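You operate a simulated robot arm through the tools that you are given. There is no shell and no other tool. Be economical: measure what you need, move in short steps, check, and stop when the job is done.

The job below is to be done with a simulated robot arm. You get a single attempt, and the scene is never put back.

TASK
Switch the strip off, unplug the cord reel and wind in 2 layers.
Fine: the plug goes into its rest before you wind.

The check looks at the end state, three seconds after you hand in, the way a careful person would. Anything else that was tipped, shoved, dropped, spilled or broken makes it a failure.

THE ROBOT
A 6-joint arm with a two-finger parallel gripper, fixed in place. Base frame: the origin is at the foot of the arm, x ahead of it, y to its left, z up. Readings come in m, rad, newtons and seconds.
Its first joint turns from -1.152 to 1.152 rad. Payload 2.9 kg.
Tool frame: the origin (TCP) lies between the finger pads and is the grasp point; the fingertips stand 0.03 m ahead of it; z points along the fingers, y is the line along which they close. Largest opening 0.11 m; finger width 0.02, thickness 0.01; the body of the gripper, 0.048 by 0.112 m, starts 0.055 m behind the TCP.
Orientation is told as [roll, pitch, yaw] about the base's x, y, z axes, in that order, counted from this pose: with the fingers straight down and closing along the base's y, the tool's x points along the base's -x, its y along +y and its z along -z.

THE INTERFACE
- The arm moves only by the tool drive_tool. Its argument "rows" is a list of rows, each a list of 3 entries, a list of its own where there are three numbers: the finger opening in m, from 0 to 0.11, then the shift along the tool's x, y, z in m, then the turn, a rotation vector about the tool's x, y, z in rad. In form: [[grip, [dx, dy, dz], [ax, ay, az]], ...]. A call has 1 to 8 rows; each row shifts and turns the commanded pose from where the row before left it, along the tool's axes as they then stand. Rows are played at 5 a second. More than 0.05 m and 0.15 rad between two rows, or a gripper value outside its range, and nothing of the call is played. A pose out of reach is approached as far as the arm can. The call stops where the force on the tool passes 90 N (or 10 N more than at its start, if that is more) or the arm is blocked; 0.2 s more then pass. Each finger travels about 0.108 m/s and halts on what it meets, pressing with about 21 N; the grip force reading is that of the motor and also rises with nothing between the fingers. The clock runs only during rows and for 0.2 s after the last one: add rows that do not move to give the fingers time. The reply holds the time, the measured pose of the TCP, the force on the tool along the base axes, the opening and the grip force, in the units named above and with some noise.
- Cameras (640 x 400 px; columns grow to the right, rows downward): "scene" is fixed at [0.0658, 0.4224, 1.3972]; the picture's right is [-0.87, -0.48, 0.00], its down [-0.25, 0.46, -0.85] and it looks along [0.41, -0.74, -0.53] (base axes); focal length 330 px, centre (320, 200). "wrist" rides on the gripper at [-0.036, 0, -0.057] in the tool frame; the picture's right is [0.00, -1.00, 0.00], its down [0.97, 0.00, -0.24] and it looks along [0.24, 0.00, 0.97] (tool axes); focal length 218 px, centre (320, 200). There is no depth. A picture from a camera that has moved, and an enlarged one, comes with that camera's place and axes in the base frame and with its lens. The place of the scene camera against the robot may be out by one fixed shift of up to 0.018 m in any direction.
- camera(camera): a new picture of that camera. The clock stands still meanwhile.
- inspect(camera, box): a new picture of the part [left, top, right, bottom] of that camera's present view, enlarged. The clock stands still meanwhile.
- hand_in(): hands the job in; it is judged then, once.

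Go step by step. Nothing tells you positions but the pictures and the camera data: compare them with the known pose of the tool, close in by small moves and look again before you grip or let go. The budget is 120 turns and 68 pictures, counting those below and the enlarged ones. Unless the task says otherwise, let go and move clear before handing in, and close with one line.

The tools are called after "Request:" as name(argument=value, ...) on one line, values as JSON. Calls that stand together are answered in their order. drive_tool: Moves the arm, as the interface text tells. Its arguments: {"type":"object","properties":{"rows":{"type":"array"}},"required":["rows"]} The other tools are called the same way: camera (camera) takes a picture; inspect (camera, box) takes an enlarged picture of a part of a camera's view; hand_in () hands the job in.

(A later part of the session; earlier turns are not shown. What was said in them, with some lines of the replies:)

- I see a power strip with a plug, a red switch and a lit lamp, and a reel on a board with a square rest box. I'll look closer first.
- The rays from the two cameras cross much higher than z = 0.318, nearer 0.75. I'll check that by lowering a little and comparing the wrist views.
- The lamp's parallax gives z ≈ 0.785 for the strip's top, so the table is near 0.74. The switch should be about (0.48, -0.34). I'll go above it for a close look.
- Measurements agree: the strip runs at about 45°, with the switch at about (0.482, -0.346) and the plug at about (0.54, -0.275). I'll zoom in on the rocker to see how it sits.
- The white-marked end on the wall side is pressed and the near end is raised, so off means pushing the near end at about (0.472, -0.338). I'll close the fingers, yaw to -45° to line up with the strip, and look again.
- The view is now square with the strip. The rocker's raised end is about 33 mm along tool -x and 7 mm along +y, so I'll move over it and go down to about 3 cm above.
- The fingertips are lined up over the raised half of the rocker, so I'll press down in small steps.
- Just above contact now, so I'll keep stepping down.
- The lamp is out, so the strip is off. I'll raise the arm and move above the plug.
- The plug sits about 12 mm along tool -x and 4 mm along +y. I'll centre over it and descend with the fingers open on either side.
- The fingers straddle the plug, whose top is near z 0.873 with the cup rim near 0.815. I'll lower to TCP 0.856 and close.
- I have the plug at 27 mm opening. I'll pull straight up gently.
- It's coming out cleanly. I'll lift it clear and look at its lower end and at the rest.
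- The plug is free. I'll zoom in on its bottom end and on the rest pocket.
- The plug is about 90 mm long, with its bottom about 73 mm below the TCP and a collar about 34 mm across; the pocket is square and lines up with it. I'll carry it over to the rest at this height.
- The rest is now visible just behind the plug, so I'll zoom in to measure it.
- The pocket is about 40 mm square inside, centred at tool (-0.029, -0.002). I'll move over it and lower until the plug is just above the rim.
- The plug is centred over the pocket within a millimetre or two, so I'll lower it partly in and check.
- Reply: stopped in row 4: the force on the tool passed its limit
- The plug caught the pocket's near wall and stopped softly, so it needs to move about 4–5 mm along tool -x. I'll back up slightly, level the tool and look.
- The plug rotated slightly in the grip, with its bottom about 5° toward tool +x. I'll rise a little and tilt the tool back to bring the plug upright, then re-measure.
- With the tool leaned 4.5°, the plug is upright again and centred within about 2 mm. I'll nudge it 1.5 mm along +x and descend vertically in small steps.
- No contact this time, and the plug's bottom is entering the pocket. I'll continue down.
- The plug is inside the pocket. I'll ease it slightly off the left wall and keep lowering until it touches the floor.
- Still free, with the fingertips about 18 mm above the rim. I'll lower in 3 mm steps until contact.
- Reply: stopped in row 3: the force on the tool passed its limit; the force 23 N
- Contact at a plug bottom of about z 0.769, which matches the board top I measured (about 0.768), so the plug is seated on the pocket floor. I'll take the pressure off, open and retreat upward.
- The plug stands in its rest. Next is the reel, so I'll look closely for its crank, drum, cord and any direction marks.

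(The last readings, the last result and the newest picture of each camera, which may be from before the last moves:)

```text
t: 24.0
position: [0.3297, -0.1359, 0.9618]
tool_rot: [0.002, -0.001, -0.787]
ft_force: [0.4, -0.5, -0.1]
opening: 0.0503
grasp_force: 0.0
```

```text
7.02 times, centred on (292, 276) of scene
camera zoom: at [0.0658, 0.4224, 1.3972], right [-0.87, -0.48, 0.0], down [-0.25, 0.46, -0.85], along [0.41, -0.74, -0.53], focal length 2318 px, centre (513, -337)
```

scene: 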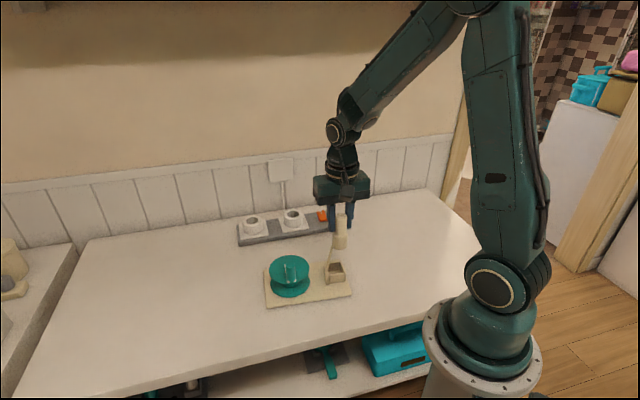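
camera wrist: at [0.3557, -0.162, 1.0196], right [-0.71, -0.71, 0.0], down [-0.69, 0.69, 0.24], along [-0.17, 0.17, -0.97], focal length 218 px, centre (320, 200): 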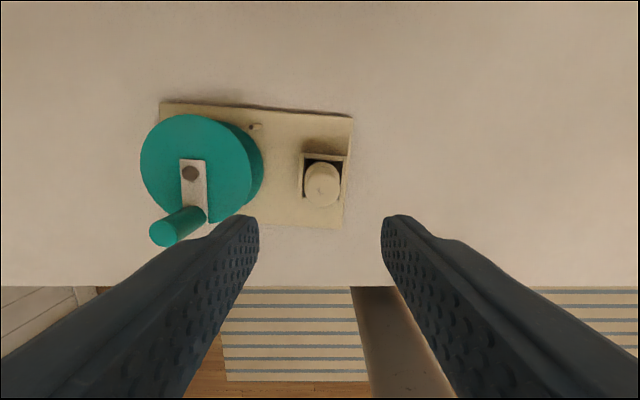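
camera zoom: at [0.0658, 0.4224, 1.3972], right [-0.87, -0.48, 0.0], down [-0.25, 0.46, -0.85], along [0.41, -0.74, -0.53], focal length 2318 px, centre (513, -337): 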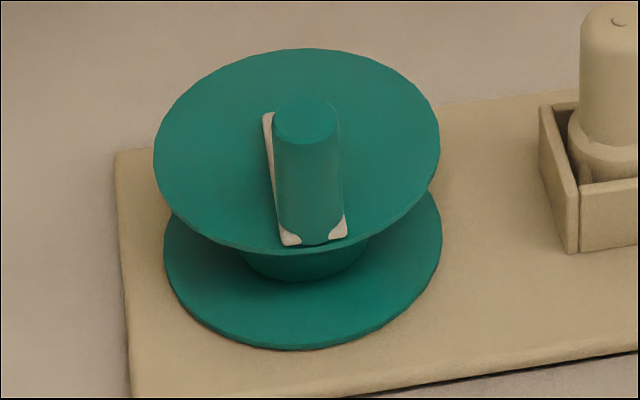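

The handle is an upright cylinder about 24 mm across on a 41 mm crank, with the axis near base (0.421, -0.063) and the handle near (0.392, -0.036). The guide tube sits on the wall side, which suggests winding counter-clockwise seen from above. I'll move above the handle.

Request:
drive_tool(rows=[[0.06, [0.01, 0.04, 0], [0, 0, 0]], [0.06, [0.01, 0.04, 0], [0, 0, 0]], [0.06, [0.007, 0.035, 0], [0, 0, 0]], [0.06, [0, 0, 0.01], [0, 0, 0]], [0.06, [0, 0, 0], [0, 0, 0]]])

Request:
camera(camera="wrist")

```text
t: 25.2
position: [0.392, -0.0376, 0.9507]
tool_rot: [0.002, -0.001, -0.786]
ft_force: [0.1, 0.3, 0.6]
opening: 0.0605
grasp_force: 0.0
```

```text
21 pictures are left
camera wrist: at [0.4177, -0.063, 1.0079], right [-0.71, -0.71, 0.0], down [-0.69, 0.69, 0.24], along [-0.17, 0.17, -0.97], focal length 218 px, centre (320, 200)
```

wrist: 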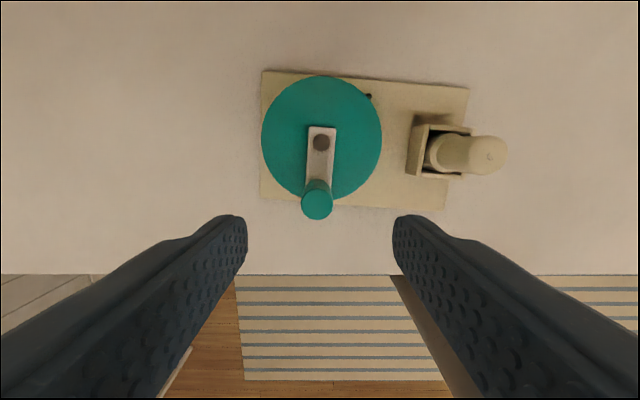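

The handle is centred beneath the tool, within 1–2 mm. I'll lower so the pads surround it and check.

Request:
drive_tool(rows=[[0.06, [0, 0.001, 0.03], [0, 0, 0]], [0.06, [0, 0, 0.03], [0, 0, 0]], [0.06, [0, 0, 0.018], [0, 0, 0]], [0.06, [0, 0, 0], [0, 0, 0]]])

Request:
inspect(camera="scene", box=[250, 210, 350, 310])

Request:
camera(camera="wrist")

```text
t: 26.2
position: [0.3931, -0.0358, 0.8722]
tool_rot: [0.002, -0.001, -0.788]
ft_force: [0.0, -0.3, -0.6]
opening: 0.0599
grasp_force: 0.1
```

```text
4.00 times, centred on (300, 260) of scene
camera zoom: at [0.0659, 0.4224, 1.3972], right [-0.87, -0.48, 0.0], down [-0.25, 0.46, -0.85], along [0.41, -0.74, -0.53], focal length 1321 px, centre (400, -40)
```

zoom: 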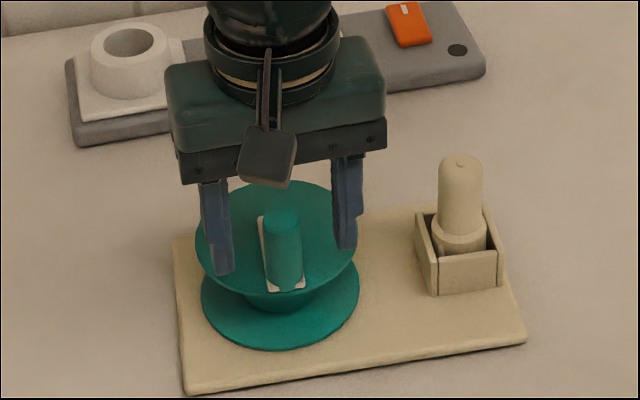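

```text
19 pictures are left
camera wrist: at [0.4174, -0.0607, 0.9296], right [-0.71, -0.71, 0.0], down [-0.69, 0.69, 0.24], along [-0.17, 0.17, -0.97], focal length 218 px, centre (320, 200)
```

wrist: 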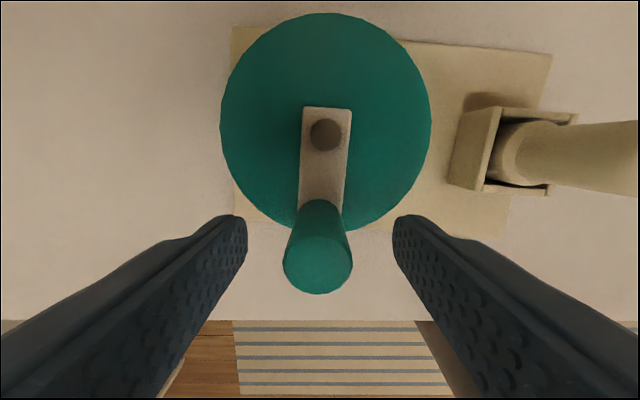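

The pads straddle the handle. I'll lower a little, grip it, and test the first bit of counter-clockwise arc, watching the force.

Request:
drive_tool(rows=[[0.06, [0, 0.0005, 0.007], [0, 0, 0]], [0.03, [0, 0, 0], [0, 0, 0]], [0.0, [0, 0, 0], [0, 0, 0]], [0.0, [0, 0, 0], [0, 0, 0]], [0.0, [0, 0, 0], [0, 0, 0]], [0.0, [-0.0005, -0.008, 0], [0, 0, 0]], [0.0, [-0.0014, -0.0079, 0], [0, 0, 0]], [0.0, [0, 0, 0], [0, 0, 0]]])

Request:
camera(camera="wrist")

```text
t: 28.0
position: [0.3827, -0.049, 0.8656]
tool_rot: [0.003, -0.003, -0.785]
ft_force: [3.2, 5.8, -3.8]
opening: 0.0214
grasp_force: 20.6
```

```text
18 pictures are left
camera wrist: at [0.4077, -0.074, 0.9233], right [-0.71, -0.71, 0.0], down [-0.69, 0.69, 0.24], along [-0.17, 0.17, -0.97], focal length 218 px, centre (320, 200)
```

wrist: 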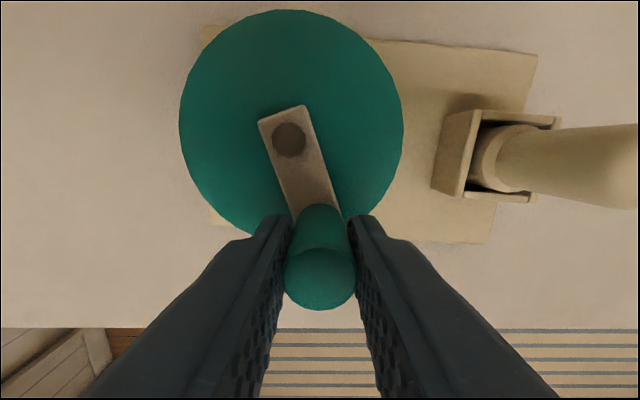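

The crank turns with about 6 N of resistance, and its angle and radius match my estimate. I'll continue round the first half turn.

Request:
drive_tool(rows=[[0.0, [-0.0078, -0.014, 0], [0, 0, 0]], [0.0, [-0.0125, -0.0099, 0], [0, 0, 0]], [0.0, [-0.0154, -0.0044, 0], [0, 0, 0]], [0.0, [0, 0, 0], [0, 0, 0]]])

Request:
inspect(camera="scene", box=[250, 220, 350, 310])

```text
t: 29.0
position: [0.3872, -0.0958, 0.8654]
tool_rot: [0.001, 0.0, -0.789]
ft_force: [-0.9, -0.8, -8.1]
opening: 0.0215
grasp_force: 20.6
```

```text
4.44 times, centred on (300, 265) of scene
camera zoom: at [0.066, 0.4224, 1.3972], right [-0.87, -0.48, 0.0], down [-0.25, 0.46, -0.85], along [0.41, -0.74, -0.53], focal length 1468 px, centre (409, -89)
```

zoom: 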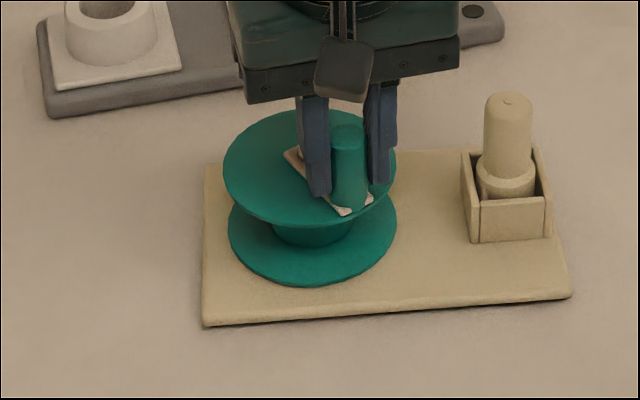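

The board itself slid: in the scene it moved a few centimetres while the crank stayed at the same angle. I'll stop and look before doing anything else.

Request:
camera(camera="wrist")

Request:
camera(camera="scene")

```text
16 pictures are left
camera wrist: at [0.4126, -0.1198, 0.9232], right [-0.71, -0.71, 0.0], down [-0.69, 0.69, 0.24], along [-0.17, 0.17, -0.97], focal length 218 px, centre (320, 200)
```

wrist: 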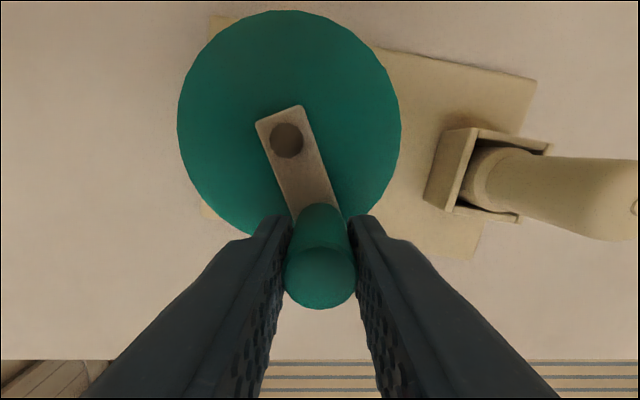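

```text
15 pictures are left
```

scene: 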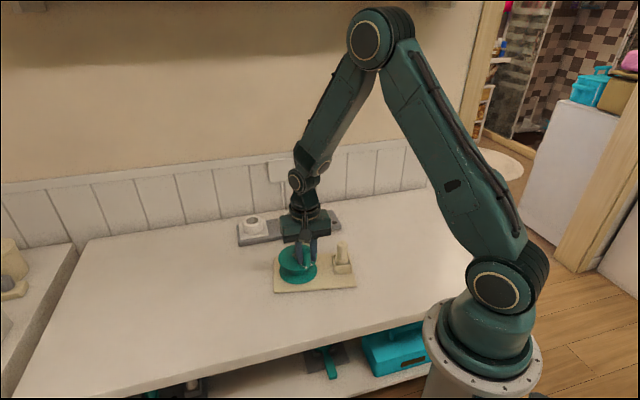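

The whole board was dragged: my tight grip on the handle resisted slipping, so the crank didn't turn. I'll carry it back along the same path first, then check.

Request:
drive_tool(rows=[[0.0, [0.0154, 0.0044, 0], [0, 0, 0]], [0.0, [0.0125, 0.0099, 0], [0, 0, 0]], [0.0, [0.0078, 0.014, 0], [0, 0, 0]], [0.0, [0, 0, 0], [0, 0, 0]]])

Request:
camera(camera="wrist")

```text
t: 30.0
position: [0.3845, -0.0482, 0.8652]
tool_rot: [0.002, -0.003, -0.789]
ft_force: [-3.0, -7.1, 10.1]
opening: 0.0213
grasp_force: 21.1
```

```text
14 pictures are left
camera wrist: at [0.4087, -0.073, 0.9232], right [-0.71, -0.7, 0.0], down [-0.69, 0.69, 0.24], along [-0.17, 0.17, -0.97], focal length 218 px, centre (320, 200)
```

wrist: 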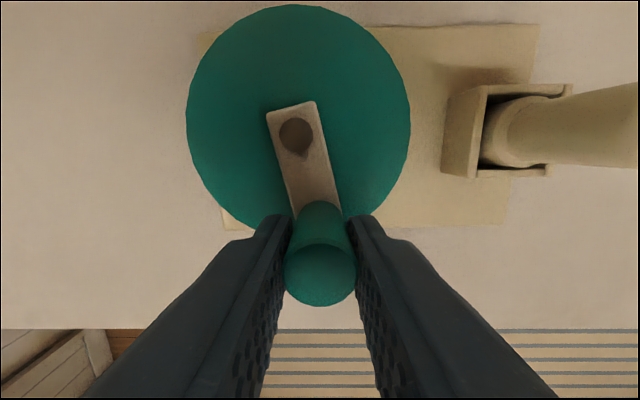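

The board is back to within a few millimetres, with a small yaw. I'll loosen the grip and test whether a lighter squeeze is possible.

Request:
drive_tool(rows=[[0.026, [0, 0, 0], [0, 0, 0]], [0.026, [0, 0, 0], [0, 0, 0]]])

Request:
drive_tool(rows=[[0.0211, [0, 0, 0], [0, 0, 0]], [0.0211, [0, 0, 0], [0, 0, 0]]])

Request:
drive_tool(rows=[[0.0205, [0, 0, 0], [0, 0, 0]], [0.0205, [0, 0, 0], [0, 0, 0]]])

```text
t: 30.6
position: [0.3842, -0.047, 0.8652]
tool_rot: [0.003, -0.001, -0.788]
ft_force: [-0.3, 0.6, 0.3]
opening: 0.026
grasp_force: 0.0
```

```text
t: 31.2
position: [0.3842, -0.0461, 0.8639]
tool_rot: [0.003, -0.003, -0.787]
ft_force: [-0.1, -0.6, -0.3]
opening: 0.0214
grasp_force: 0.4
```

```text
t: 31.8
position: [0.3844, -0.0472, 0.8647]
tool_rot: [0.001, -0.002, -0.788]
ft_force: [-0.5, 0.6, 0.2]
opening: 0.0216
grasp_force: 1.0
```

The squeeze scales with the command, so a light grip works. I'll test a short counter-clockwise arc with about 3 N of squeeze.

Request:
drive_tool(rows=[[0.0185, [0, 0, 0], [0, 0, 0]], [0.0185, [-0.0017, -0.006, 0], [0, 0, 0]], [0.0185, [-0.0029, -0.0055, 0], [0, 0, 0]], [0.0185, [-0.0035, -0.0048, 0], [0, 0, 0]]])

Request:
camera(camera="wrist")

```text
t: 32.8
position: [0.377, -0.0661, 0.8658]
tool_rot: [0.002, 0.0, -0.787]
ft_force: [1.9, 4.0, 0.3]
opening: 0.0212
grasp_force: 20.8
```

```text
13 pictures are left
camera wrist: at [0.402, -0.0903, 0.9226], right [-0.71, -0.71, 0.0], down [-0.69, 0.69, 0.24], along [-0.17, 0.17, -0.97], focal length 218 px, centre (320, 200)
```

wrist: 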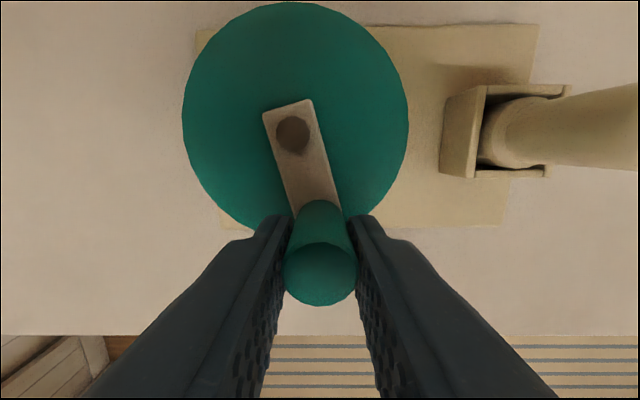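

Even that squeeze saturated, and the board slid again. I'll use a truly loose cage at 23 mm opening and push the other way (clockwise) to see whether the crank turns freely.

Request:
drive_tool(rows=[[0.0235, [0, 0, 0], [0, 0, 0]], [0.0235, [0, 0, 0], [0, 0, 0]], [0.0235, [0.001, 0.006, 0], [0, 0, 0]], [0.0235, [0.0005, 0.006, 0], [0, 0, 0]], [0.0235, [-0.0003, 0.006, 0], [0, 0, 0]], [0.0235, [0, 0, 0], [0, 0, 0]]])

Request:
camera(camera="wrist")

```text
t: 34.2
position: [0.3875, -0.0512, 0.8639]
tool_rot: [0.001, -0.003, -0.787]
ft_force: [0.4, -0.9, 0.0]
opening: 0.024
grasp_force: 0.5
```

```text
12 pictures are left
camera wrist: at [0.4129, -0.0767, 0.9218], right [-0.71, -0.71, 0.0], down [-0.69, 0.69, 0.24], along [-0.17, 0.17, -0.97], focal length 218 px, centre (320, 200)
```

wrist: 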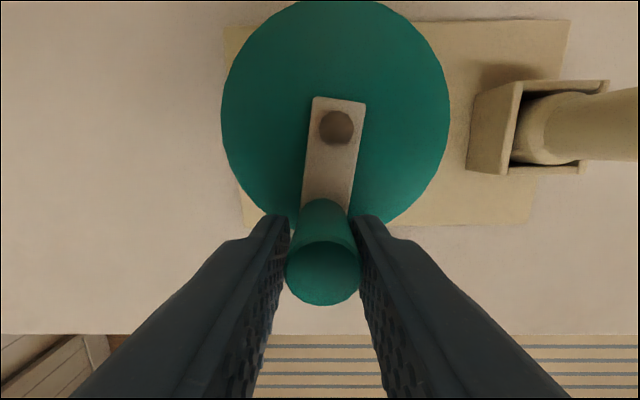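

Clockwise, the crank turns freely with almost no force and the axis doesn't move, so the loose cage is the way. I'll test counter-clockwise the same way, with yaw following the crank.

Request:
drive_tool(rows=[[0.0235, [0.0005, -0.00635, 0], [0, 0, 0]], [0.0235, [-0.0005, -0.00635, 0], [0, 0, -0.149]], [0.0235, [-0.0005, -0.00635, 0], [0, 0, -0.149]], [0.0235, [-0.0005, -0.00635, 0], [0, 0, -0.149]], [0.0235, [-0.0005, -0.00635, 0], [0, 0, -0.149]], [0.0235, [0, 0, 0], [0, 0, 0]]])

Request:
camera(camera="wrist")

```text
t: 35.6
position: [0.3715, -0.0775, 0.8664]
tool_rot: [0.002, -0.004, -0.188]
ft_force: [0.7, 3.7, -0.2]
opening: 0.0253
grasp_force: 1.5
```

```text
11 pictures are left
camera wrist: at [0.4074, -0.0842, 0.9234], right [-0.19, -0.98, 0.0], down [-0.95, 0.18, 0.24], along [-0.23, 0.05, -0.97], focal length 218 px, centre (320, 200)
```

wrist: 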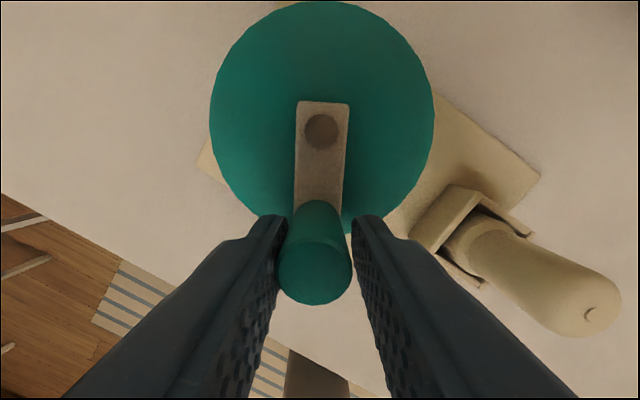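

Counter-clockwise also turns, with about 4 N of steady drag and no board movement; that fits winding the cord in past the guide tube. I'll go on with the loose cage, yaw following partially.

Request:
drive_tool(rows=[[0.022, [-0.0019, -0.0123, 0], [0, 0, -0.149]], [0.022, [-0.0037, -0.0119, 0], [0, 0, -0.149]], [0.022, [-0.0055, -0.0112, 0], [0, 0, -0.149]], [0.022, [-0.0071, -0.0103, 0], [0, 0, -0.149]], [0.022, [0, 0, 0], [0, 0, 0]]])

Request:
camera(camera="wrist")

```text
t: 36.8
position: [0.3911, -0.1209, 0.8655]
tool_rot: [0.0, -0.002, 0.407]
ft_force: [-1.8, 1.7, -1.9]
opening: 0.0235
grasp_force: 1.3
```

```text
10 pictures are left
camera wrist: at [0.4238, -0.1065, 0.9225], right [0.4, -0.92, 0.0], down [-0.89, -0.38, 0.24], along [-0.22, -0.09, -0.97], focal length 218 px, centre (320, 200)
```

wrist: 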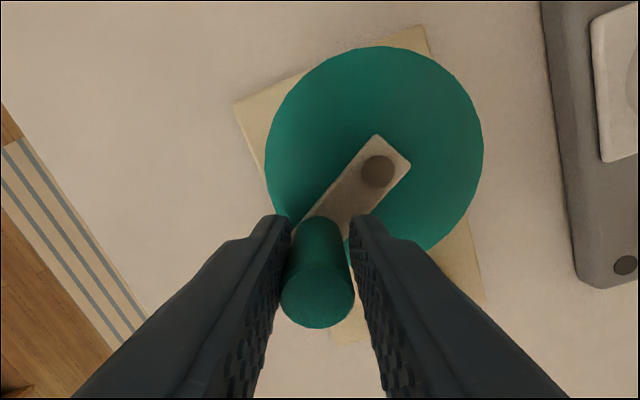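

The board got dragged again while the crank stayed put: counter-clockwise is blocked after about 35°, as a ratchet would be, while clockwise ran free. So winding is clockwise. I'll open slightly, re-centre on the handle and re-orient the cage around the still handle for clockwise pushing.

Request:
drive_tool(rows=[[0.03, [0, 0, 0], [0, 0, 0]], [0.034, [0.007, 0, 0], [0, 0, 0]], [0.034, [0, 0, 0], [0, 0, -0.148]], [0.034, [0, 0, 0], [0, 0, -0.148]], [0.034, [0, 0, 0], [0, 0, -0.148]], [0.034, [0, 0, 0], [0, 0, -0.148]], [0.034, [0, 0, 0], [0, 0, -0.148]], [0.034, [0, 0, 0], [0, 0, -0.148]]])

Request:
drive_tool(rows=[[0.034, [0, 0, 0], [0, 0, -0.148]], [0.034, [0, 0, 0], [0, 0, -0.148]], [0.034, [0, 0, 0], [0, 0, -0.148]], [0.034, [0, 0, 0], [0, 0, -0.148]], [0.034, [0, 0, 0], [0, 0, -0.148]], [0.03, [0, 0, 0], [0, 0, 0]]])

Request:
camera(camera="wrist")

```text
t: 38.6
position: [0.3836, -0.1236, 0.8651]
tool_rot: [-0.003, -0.001, 1.298]
ft_force: [0.5, 0.2, 0.6]
opening: 0.0339
grasp_force: 0.1
```

```text
t: 40.0
position: [0.3833, -0.1246, 0.8642]
tool_rot: [-0.005, 0.002, 2.034]
ft_force: [-0.2, 0.3, 0.3]
opening: 0.0301
grasp_force: 0.1
```

```text
9 pictures are left
camera wrist: at [0.3679, -0.0919, 0.9218], right [0.89, 0.45, 0.0], down [0.43, -0.87, 0.24], along [0.11, -0.21, -0.97], focal length 218 px, centre (320, 200)
```

wrist: 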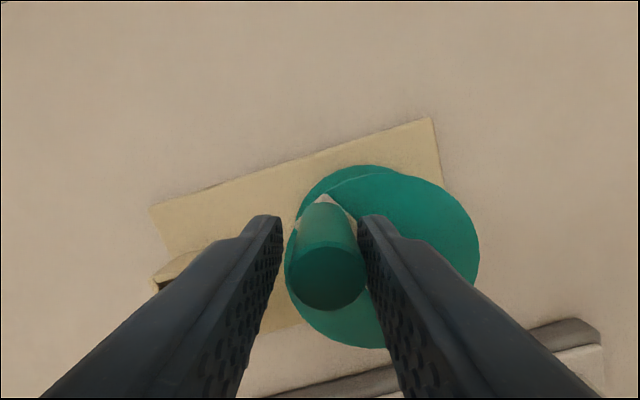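

The cage is centred on the handle. I'll push clockwise for the first part and check that the board stays put.

Request:
drive_tool(rows=[[0.0235, [0, -0.001, 0], [0, 0, 0]], [0.0235, [-0.008, -0.0096, 0], [0, 0, 0.149]], [0.0235, [-0.0065, -0.0107, 0], [0, 0, 0.149]], [0.0235, [-0.0048, -0.0115, 0], [0, 0, 0.149]], [0.0235, [-0.003, -0.0121, 0], [0, 0, 0.149]], [0.0235, [0, 0, 0], [0, 0, 0]]])

Request:
camera(camera="wrist")

```text
t: 41.4
position: [0.4217, -0.0935, 0.8654]
tool_rot: [-0.003, 0.001, 1.437]
ft_force: [-0.9, 0.8, -0.2]
opening: 0.0236
grasp_force: 0.0
```

```text
8 pictures are left
camera wrist: at [0.4262, -0.0578, 0.9214], right [0.99, -0.13, 0.0], down [-0.13, -0.96, 0.24], along [-0.03, -0.24, -0.97], focal length 218 px, centre (320, 200)
```

wrist: 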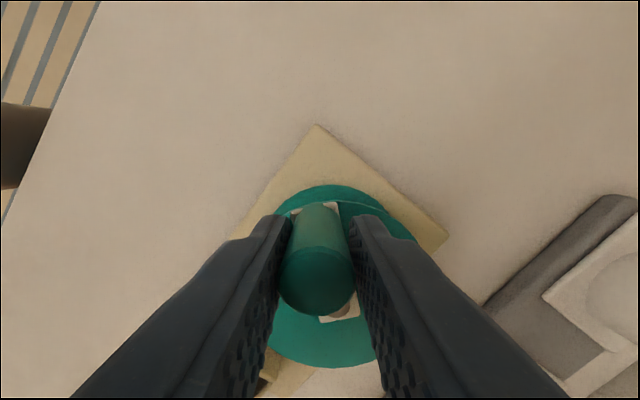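

Clockwise works: the crank turned 70° with about 1 N and the board hasn't moved. I'll continue the stroke, then rewind the wrist around the handle.

Request:
drive_tool(rows=[[0.0235, [-0.0012, -0.0124, 0], [0, 0, 0.149]], [0.0235, [0.0007, -0.0125, 0], [0, 0, 0.149]], [0.0235, [0.0026, -0.0122, 0], [0, 0, 0.149]], [0.0235, [0.0044, -0.0117, 0], [0, 0, 0.149]], [0.0235, [0.0061, -0.0109, 0], [0, 0, 0.149]], [0.0235, [0.0077, -0.0099, 0], [0, 0, 0.149]], [0.0235, [0.0091, -0.0086, 0], [0, 0, 0.149]], [0.0235, [0, 0, 0], [0, 0, 0]]])

Request:
camera(camera="wrist")

```text
t: 43.2
position: [0.4616, -0.1509, 0.8634]
tool_rot: [-0.001, -0.003, 0.393]
ft_force: [-0.1, -0.1, 0.7]
opening: 0.024
grasp_force: 0.2
```

```text
7 pictures are left
camera wrist: at [0.4955, -0.137, 0.9219], right [0.38, -0.92, 0.0], down [-0.9, -0.37, 0.24], along [-0.22, -0.09, -0.97], focal length 218 px, centre (320, 200)
```

wrist: 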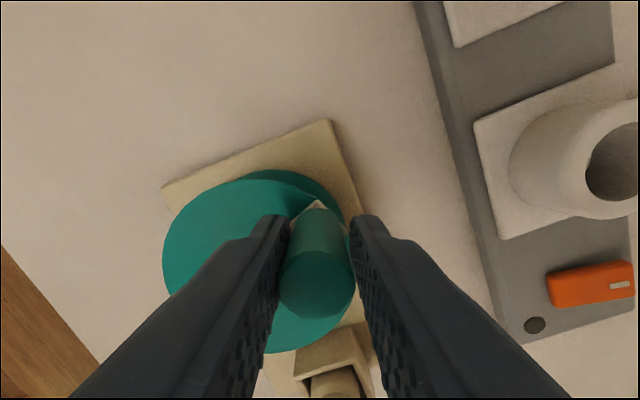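

The crank has now turned about 190° with the board still fixed. I'll rewind the wrist by 1.48 rad around the handle and start the next stroke.

Request:
drive_tool(rows=[[0.034, [0, 0, 0], [0, 0, 0]], [0.034, [0.003, 0, 0], [0, 0, -0.148]], [0.034, [0, 0, 0], [0, 0, -0.148]], [0.034, [0, 0, 0], [0, 0, -0.148]], [0.034, [0, 0, 0], [0, 0, -0.148]], [0.034, [0, 0, 0], [0, 0, -0.148]], [0.034, [0, 0, 0], [0, 0, -0.148]], [0.034, [0, 0, 0], [0, 0, -0.148]]])

Request:
drive_tool(rows=[[0.034, [0, 0, 0], [0, 0, -0.148]], [0.034, [0, 0, 0], [0, 0, -0.148]], [0.034, [0, 0, 0], [0, 0, -0.148]], [0.0235, [0, 0, 0], [0, 0, 0]], [0.0235, [0.008, 0.0096, 0], [0, 0, 0.149]], [0.0235, [0.0065, 0.0107, 0], [0, 0, 0.149]], [0.0235, [0.0048, 0.0115, 0], [0, 0, 0.149]], [0.0235, [0, 0, 0], [0, 0, 0]]])

Request:
camera(camera="wrist")

```text
t: 45.0
position: [0.4621, -0.1534, 0.8655]
tool_rot: [-0.002, -0.001, 1.434]
ft_force: [0.0, 0.9, 0.2]
opening: 0.0339
grasp_force: 0.0
```

```text
t: 46.8
position: [0.4327, -0.1769, 0.8645]
tool_rot: [-0.001, -0.002, 1.425]
ft_force: [0.1, -0.1, -0.7]
opening: 0.0238
grasp_force: 0.4
```

```text
6 pictures are left
camera wrist: at [0.4374, -0.1413, 0.9214], right [0.99, -0.15, 0.0], down [-0.14, -0.96, 0.24], along [-0.03, -0.24, -0.97], focal length 218 px, centre (320, 200)
```

wrist: 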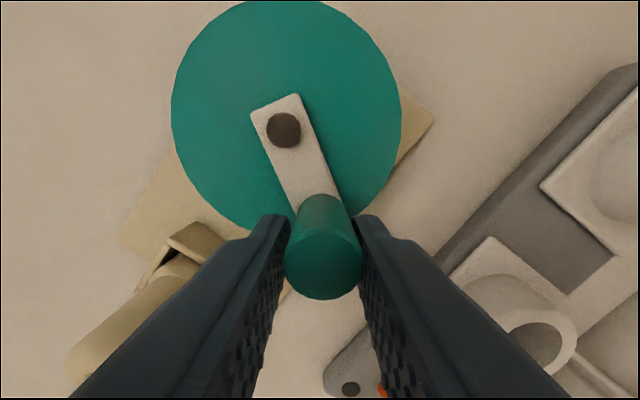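

Tracking well: the axis is still at (0.424, -0.133). I'll finish this stroke and rewind again.

Request:
drive_tool(rows=[[0.0235, [0.0022, 0.0123, 0], [0, 0, 0.149]], [0.0235, [0.0004, 0.0125, 0], [0, 0, 0.149]], [0.0235, [-0.0015, 0.0124, 0], [0, 0, 0.149]], [0.0235, [-0.0034, 0.012, 0], [0, 0, 0.149]], [0.0235, [-0.0051, 0.0114, 0], [0, 0, 0.149]], [0.0235, [-0.0068, 0.0105, 0], [0, 0, 0.149]], [0.0235, [-0.0083, 0.0094, 0], [0, 0, 0.149]], [0.0235, [-0.0096, 0.008, 0], [0, 0, 0.149]]])

Request:
camera(camera="wrist")

```text
t: 48.6
position: [0.392, -0.1092, 0.8652]
tool_rot: [-0.001, -0.003, 0.232]
ft_force: [0.4, -1.3, -0.3]
opening: 0.0245
grasp_force: 0.4
```

```text
5 pictures are left
camera wrist: at [0.4261, -0.1002, 0.9233], right [0.23, -0.97, 0.0], down [-0.95, -0.22, 0.24], along [-0.23, -0.06, -0.97], focal length 218 px, centre (320, 200)
```

wrist: 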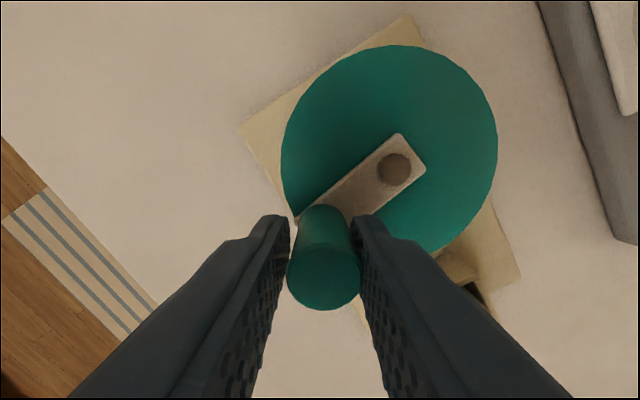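

One full clockwise turn is done, with the axis still steady, leaving about 6.45 rad. I'll rewind the wrist, and check the drum for a wound layer.

Request:
drive_tool(rows=[[0.034, [0, 0, 0], [0, 0, 0]], [0.034, [0, 0, 0], [0, 0, -0.14]], [0.034, [0, 0, 0], [0, 0, -0.14]], [0.034, [0, 0, 0], [0, 0, -0.14]], [0.034, [0, 0, 0], [0, 0, -0.14]], [0.034, [0, 0, 0], [0, 0, -0.14]], [0.034, [0, 0, 0], [0, 0, -0.14]], [0.034, [0, 0, 0], [0, 0, -0.14]]])

Request:
inspect(camera="scene", box=[265, 225, 365, 305])

```text
t: 50.4
position: [0.3921, -0.1096, 0.8647]
tool_rot: [-0.003, -0.002, 1.216]
ft_force: [0.3, -0.7, 0.3]
opening: 0.0339
grasp_force: 0.1
```

```text
5.00 times, centred on (315, 265) of scene
camera zoom: at [0.0658, 0.4224, 1.3972], right [-0.87, -0.48, 0.0], down [-0.25, 0.46, -0.85], along [0.41, -0.74, -0.53], focal length 1652 px, centre (345, -125)
```

zoom: 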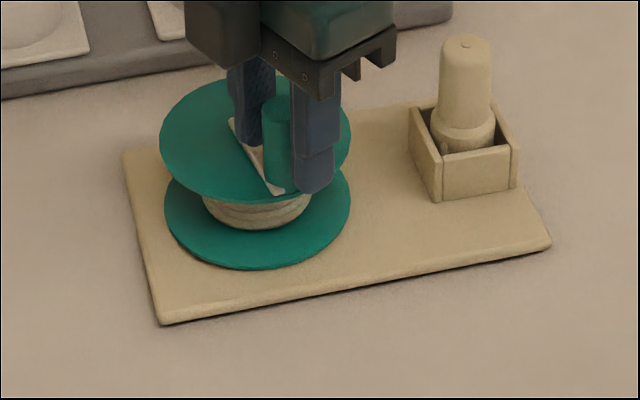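

A band of cord now shows on the drum, so clockwise is right and one turn lays a layer. I'll continue with the second turn.

Request:
drive_tool(rows=[[0.034, [0, 0, 0], [0, 0, -0.14]], [0.034, [0, 0, 0], [0, 0, -0.14]], [0.034, [0, 0, 0], [0, 0, -0.14]], [0.0235, [0, 0, 0], [0, 0, 0]], [0.0235, [-0.008, -0.0096, 0], [0, 0, 0.149]], [0.0235, [-0.0065, -0.0107, 0], [0, 0, 0.149]], [0.0235, [-0.0048, -0.0115, 0], [0, 0, 0.149]], [0.0235, [-0.003, -0.0121, 0], [0, 0, 0.149]]])

Request:
drive_tool(rows=[[0.0235, [-0.0012, -0.0124, 0], [0, 0, 0.149]], [0.0235, [0.0007, -0.0125, 0], [0, 0, 0.149]], [0.0235, [0.0026, -0.0122, 0], [0, 0, 0.149]], [0.0235, [0.0044, -0.0117, 0], [0, 0, 0.149]], [0.0235, [0.0061, -0.0109, 0], [0, 0, 0.149]], [0.0235, [0.0077, -0.0099, 0], [0, 0, 0.149]], [0.0235, [0.0091, -0.0086, 0], [0, 0, 0.149]], [0.0235, [0, 0, 0], [0, 0, 0]]])

Request:
camera(camera="wrist")

```text
t: 52.2
position: [0.4377, -0.0962, 0.8655]
tool_rot: [-0.005, -0.001, 1.036]
ft_force: [-1.1, 0.0, 0.2]
opening: 0.0239
grasp_force: 0.6
```

```text
t: 54.0
position: [0.4543, -0.1662, 0.8661]
tool_rot: [0.0, -0.001, -0.006]
ft_force: [-0.7, 0.9, -0.3]
opening: 0.0241
grasp_force: 0.6
```

```text
3 pictures are left
camera wrist: at [0.4895, -0.1651, 0.9234], right [-0.01, -1.0, 0.0], down [-0.97, 0.01, 0.24], along [-0.24, 0.0, -0.97], focal length 218 px, centre (320, 200)
```

wrist: 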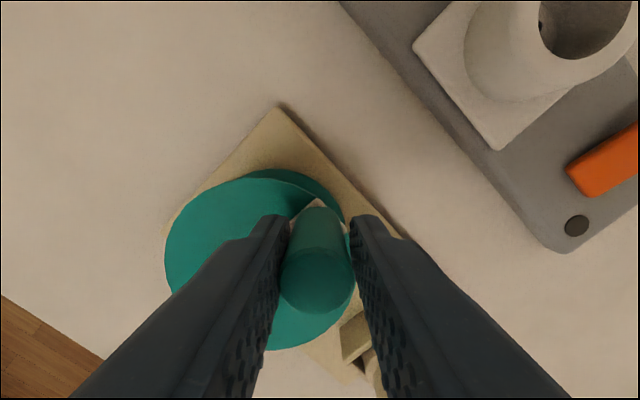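

About 3.1 rad remain. I'll rewind the wrist one last time and make the final stroke to complete two turns.

Request:
drive_tool(rows=[[0.034, [0, 0, 0], [0, 0, 0]], [0.034, [0.003, 0, 0], [0, 0, -0.142]], [0.034, [0, 0, 0], [0, 0, -0.142]], [0.034, [0, 0, 0], [0, 0, -0.142]], [0.034, [0, 0, 0], [0, 0, -0.142]], [0.034, [0, 0, 0], [0, 0, -0.142]], [0.034, [0, 0, 0], [0, 0, -0.142]], [0.034, [0, 0, 0], [0, 0, -0.142]]])

Request:
drive_tool(rows=[[0.034, [0, 0, 0], [0, 0, -0.142]], [0.034, [0, 0, 0], [0, 0, -0.142]], [0.034, [0, 0, 0], [0, 0, -0.142]], [0.0235, [0, 0, 0], [0, 0, 0]], [0.0235, [0.008, 0.0096, 0], [0, 0, 0.149]], [0.0235, [0.0065, 0.0107, 0], [0, 0, 0.149]], [0.0235, [0.0048, 0.0115, 0], [0, 0, 0.149]], [0.0235, [0.003, 0.0121, 0], [0, 0, 0.149]]])

Request:
drive_tool(rows=[[0.0235, [0.0012, 0.0124, 0], [0, 0, 0.149]], [0.0235, [-0.0007, 0.0125, 0], [0, 0, 0.149]], [0.0235, [-0.0026, 0.0122, 0], [0, 0, 0.149]], [0.0235, [-0.0044, 0.0117, 0], [0, 0, 0.149]], [0.0235, [-0.0061, 0.0109, 0], [0, 0, 0.149]], [0.0235, [-0.0077, 0.0099, 0], [0, 0, 0.149]], [0.0235, [-0.0036, 0.0034, 0], [0, 0, 0.06]], [0.0235, [0, 0, 0], [0, 0, 0]]])

```text
t: 55.8
position: [0.4502, -0.1667, 0.8657]
tool_rot: [-0.002, 0.0, 0.992]
ft_force: [-0.2, -0.6, -0.3]
opening: 0.0338
grasp_force: 0.0
```

```text
t: 57.6
position: [0.4028, -0.1708, 0.8645]
tool_rot: [0.001, -0.002, 0.816]
ft_force: [0.0, 0.5, -0.1]
opening: 0.0241
grasp_force: 0.6
```

```text
t: 59.4
position: [0.3971, -0.1028, 0.8631]
tool_rot: [0.001, -0.003, -0.137]
ft_force: [-2.0, -0.5, -0.4]
opening: 0.0236
grasp_force: 0.3
```

By the measured angles the second turn is just complete. I'll add a small margin, release, rise, and then measure the board so I can put it back where it was.

Request:
drive_tool(rows=[[0.0235, [-0.0029, 0.003, 0], [0, 0, 0]], [0.0235, [0, 0, 0], [0, 0, 0]], [0.04, [0, 0, 0], [0, 0, 0]], [0.06, [0, 0, 0], [0, 0, 0]], [0.06, [0, 0, -0.03], [0, 0, 0]], [0.06, [0, 0, -0.05], [0, 0, 0]], [0.06, [0, 0, -0.02], [0, 0, 0]]])

Request:
drive_tool(rows=[[0.08, [0, 0, 0], [0, 0, 0.15]], [0.08, [0, 0, 0], [0, 0, 0.15]], [0.08, [0, 0, 0], [0, 0, 0.15]], [0.08, [0, 0, 0], [0, 0, 0.15]], [0.08, [-0.01, -0.045, 0], [0, 0, 0]], [0.08, [-0.01, -0.045, 0], [0, 0, 0]], [0.08, [-0.015, -0.03, 0], [0, 0, 0]], [0.08, [0, 0, 0], [0, 0, 0]]])

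Request:
camera(camera="wrist")

```text
t: 61.0
position: [0.4018, -0.1018, 0.9649]
tool_rot: [0.002, -0.001, -0.134]
ft_force: [-0.2, 0.0, -0.1]
opening: 0.0598
grasp_force: 0.0
```

```text
t: 62.8
position: [0.3465, -0.2143, 0.9635]
tool_rot: [0.004, -0.002, -0.735]
ft_force: [-0.6, -0.2, 0.4]
opening: 0.0799
grasp_force: 0.0
```

```text
2 pictures are left
camera wrist: at [0.3727, -0.238, 1.0215], right [-0.67, -0.74, 0.0], down [-0.72, 0.65, 0.24], along [-0.18, 0.16, -0.97], focal length 218 px, centre (320, 200)
```

wrist: 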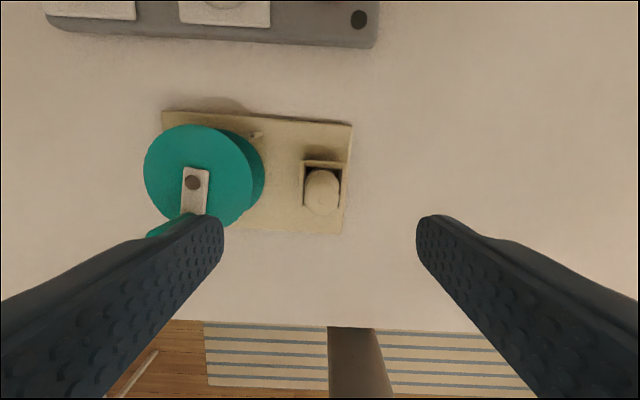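

The wrist view shows the crank back at its starting angle relative to the board, and the board about 7 cm from its first place. I'll straddle the rest box squarely from above so I can slide the board back flat.

Request:
drive_tool(rows=[[0.08, [0.005, -0.003, 0], [0, 0, 0.073]], [0.08, [0, 0, 0.04], [0, 0, 0]], [0.08, [0, 0, 0.04], [0, 0, 0]], [0.08, [0, 0, 0.035], [0, 0, 0]], [0.08, [0, 0, 0.02], [0, 0, 0]], [0.08, [0, 0, 0.008], [0, 0, 0]], [0.08, [0, 0, 0.006], [0, 0, 0]], [0.08, [0, 0, 0], [0, 0, 0]]])

```text
t: 64.6
position: [0.3387, -0.2108, 0.8159]
tool_rot: [0.002, -0.001, -0.809]
ft_force: [0.5, -0.1, -0.3]
opening: 0.0803
grasp_force: 0.1
```

No contact on the way down. I'll close onto the box walls.

Request:
drive_tool(rows=[[0.058, [0, 0, 0.002], [0, 0, 0]], [0.05, [0, 0, 0], [0, 0, 0]], [0.044, [0, 0, 0], [0, 0, 0]], [0.04, [0, 0, 0], [0, 0, 0]], [0.04, [0, 0, 0], [0, 0, 0]]])

Request:
inspect(camera="scene", box=[265, 215, 375, 305])

```text
t: 65.8
position: [0.3405, -0.2113, 0.8137]
tool_rot: [0.003, -0.001, -0.807]
ft_force: [4.7, 3.3, 0.0]
opening: 0.048
grasp_force: 21.2
```

```text
4.44 times, centred on (320, 260) of scene
camera zoom: at [0.0659, 0.4225, 1.3972], right [-0.87, -0.48, 0.0], down [-0.25, 0.46, -0.85], along [0.41, -0.74, -0.53], focal length 1468 px, centre (320, -67)
```

zoom: 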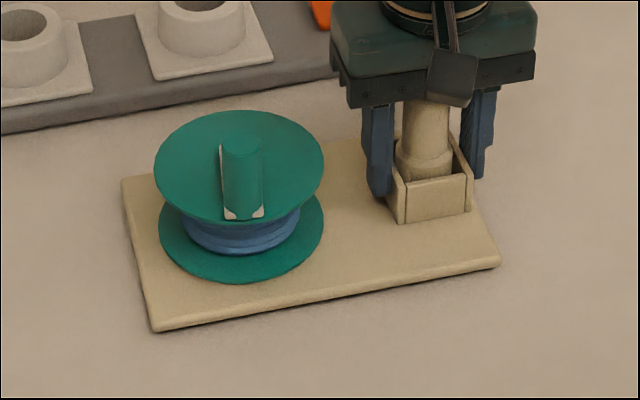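

The box is held firmly, and the drum now shows a second band of cord (blue) over the first. I'll slide the board back flat to its original place and angle.

Request:
drive_tool(rows=[[0.04, [0.0097, 0.007, 0], [0, 0, 0]], [0.04, [0.0097, 0.007, 0], [0, 0, 0]], [0.04, [0.0097, 0.007, 0], [0, 0, 0]], [0.04, [0.0097, 0.007, 0], [0, 0, 0]], [0.04, [0.0097, 0.007, 0], [0, 0, 0]], [0.04, [0.0095, 0.0068, 0], [0, 0, 0.02]], [0.04, [0, 0, 0], [0, 0, 0.02]], [0.04, [0, 0, 0], [0, 0, 0.02]]])

```text
t: 67.6
position: [0.3291, -0.1381, 0.8136]
tool_rot: [0.003, 0.003, -0.865]
ft_force: [-2.7, 2.0, 1.1]
opening: 0.0481
grasp_force: 21.5
```

Moved as commanded with small forces. Now I'll open, rise straight up and clear.

Request:
drive_tool(rows=[[0.052, [0, 0, 0], [0, 0, 0]], [0.07, [0, 0, 0], [0, 0, 0]], [0.075, [0, 0, 0], [0, 0, 0]], [0.075, [0, 0, -0.02], [0, 0, 0]], [0.075, [0, 0, -0.04], [0, 0, 0]], [0.075, [0, 0, -0.05], [0, 0, 0]], [0.075, [0, 0, -0.05], [0, 0, 0]], [0.075, [0, -0.04, -0.04], [0, 0, 0]]])

Request:
camera(camera="scene")

```text
refused: row 8 steps farther than a row can; nothing moved
```

```text
0 pictures are left
```

scene: 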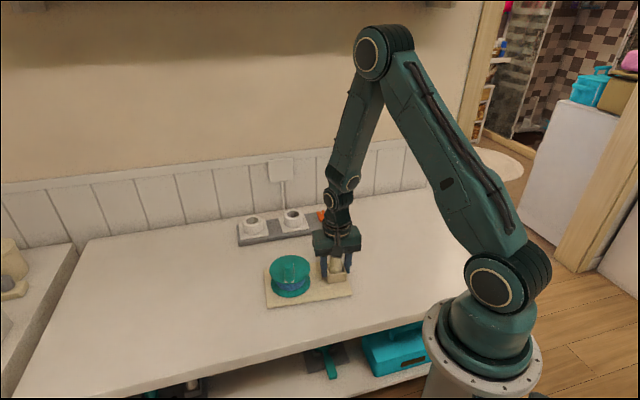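

The board is back where it began: its corners match the first picture. That last move was refused for one over-long row, so I'll repeat it with a shorter step.

Request:
drive_tool(rows=[[0.052, [0, 0, 0], [0, 0, 0]], [0.07, [0, 0, 0], [0, 0, 0]], [0.075, [0, 0, 0], [0, 0, 0]], [0.075, [0, 0, -0.02], [0, 0, 0]], [0.075, [0, 0, -0.04], [0, 0, 0]], [0.075, [0, 0, -0.045], [0, 0, 0]], [0.075, [0, 0, -0.045], [0, 0, 0]], [0.075, [0, 0, -0.04], [0, 0, 0]]])

```text
t: 69.4
position: [0.3298, -0.1356, 1.0005]
tool_rot: [0.002, 0.0, -0.866]
ft_force: [0.0, -0.3, 0.2]
opening: 0.0751
grasp_force: 0.0
```

The gripper is clear and empty (force about 0), well above the plug and reel, so I'm handing in.

Request:
hand_in()

```text
The job is handed in.
```

The strip is off, the plug is in its rest and two layers are wound on the reel. Along the way I dragged the reel board about 7 cm, then slid it back to where it started as far as the last picture shows; I had no pictures left to check after letting go.
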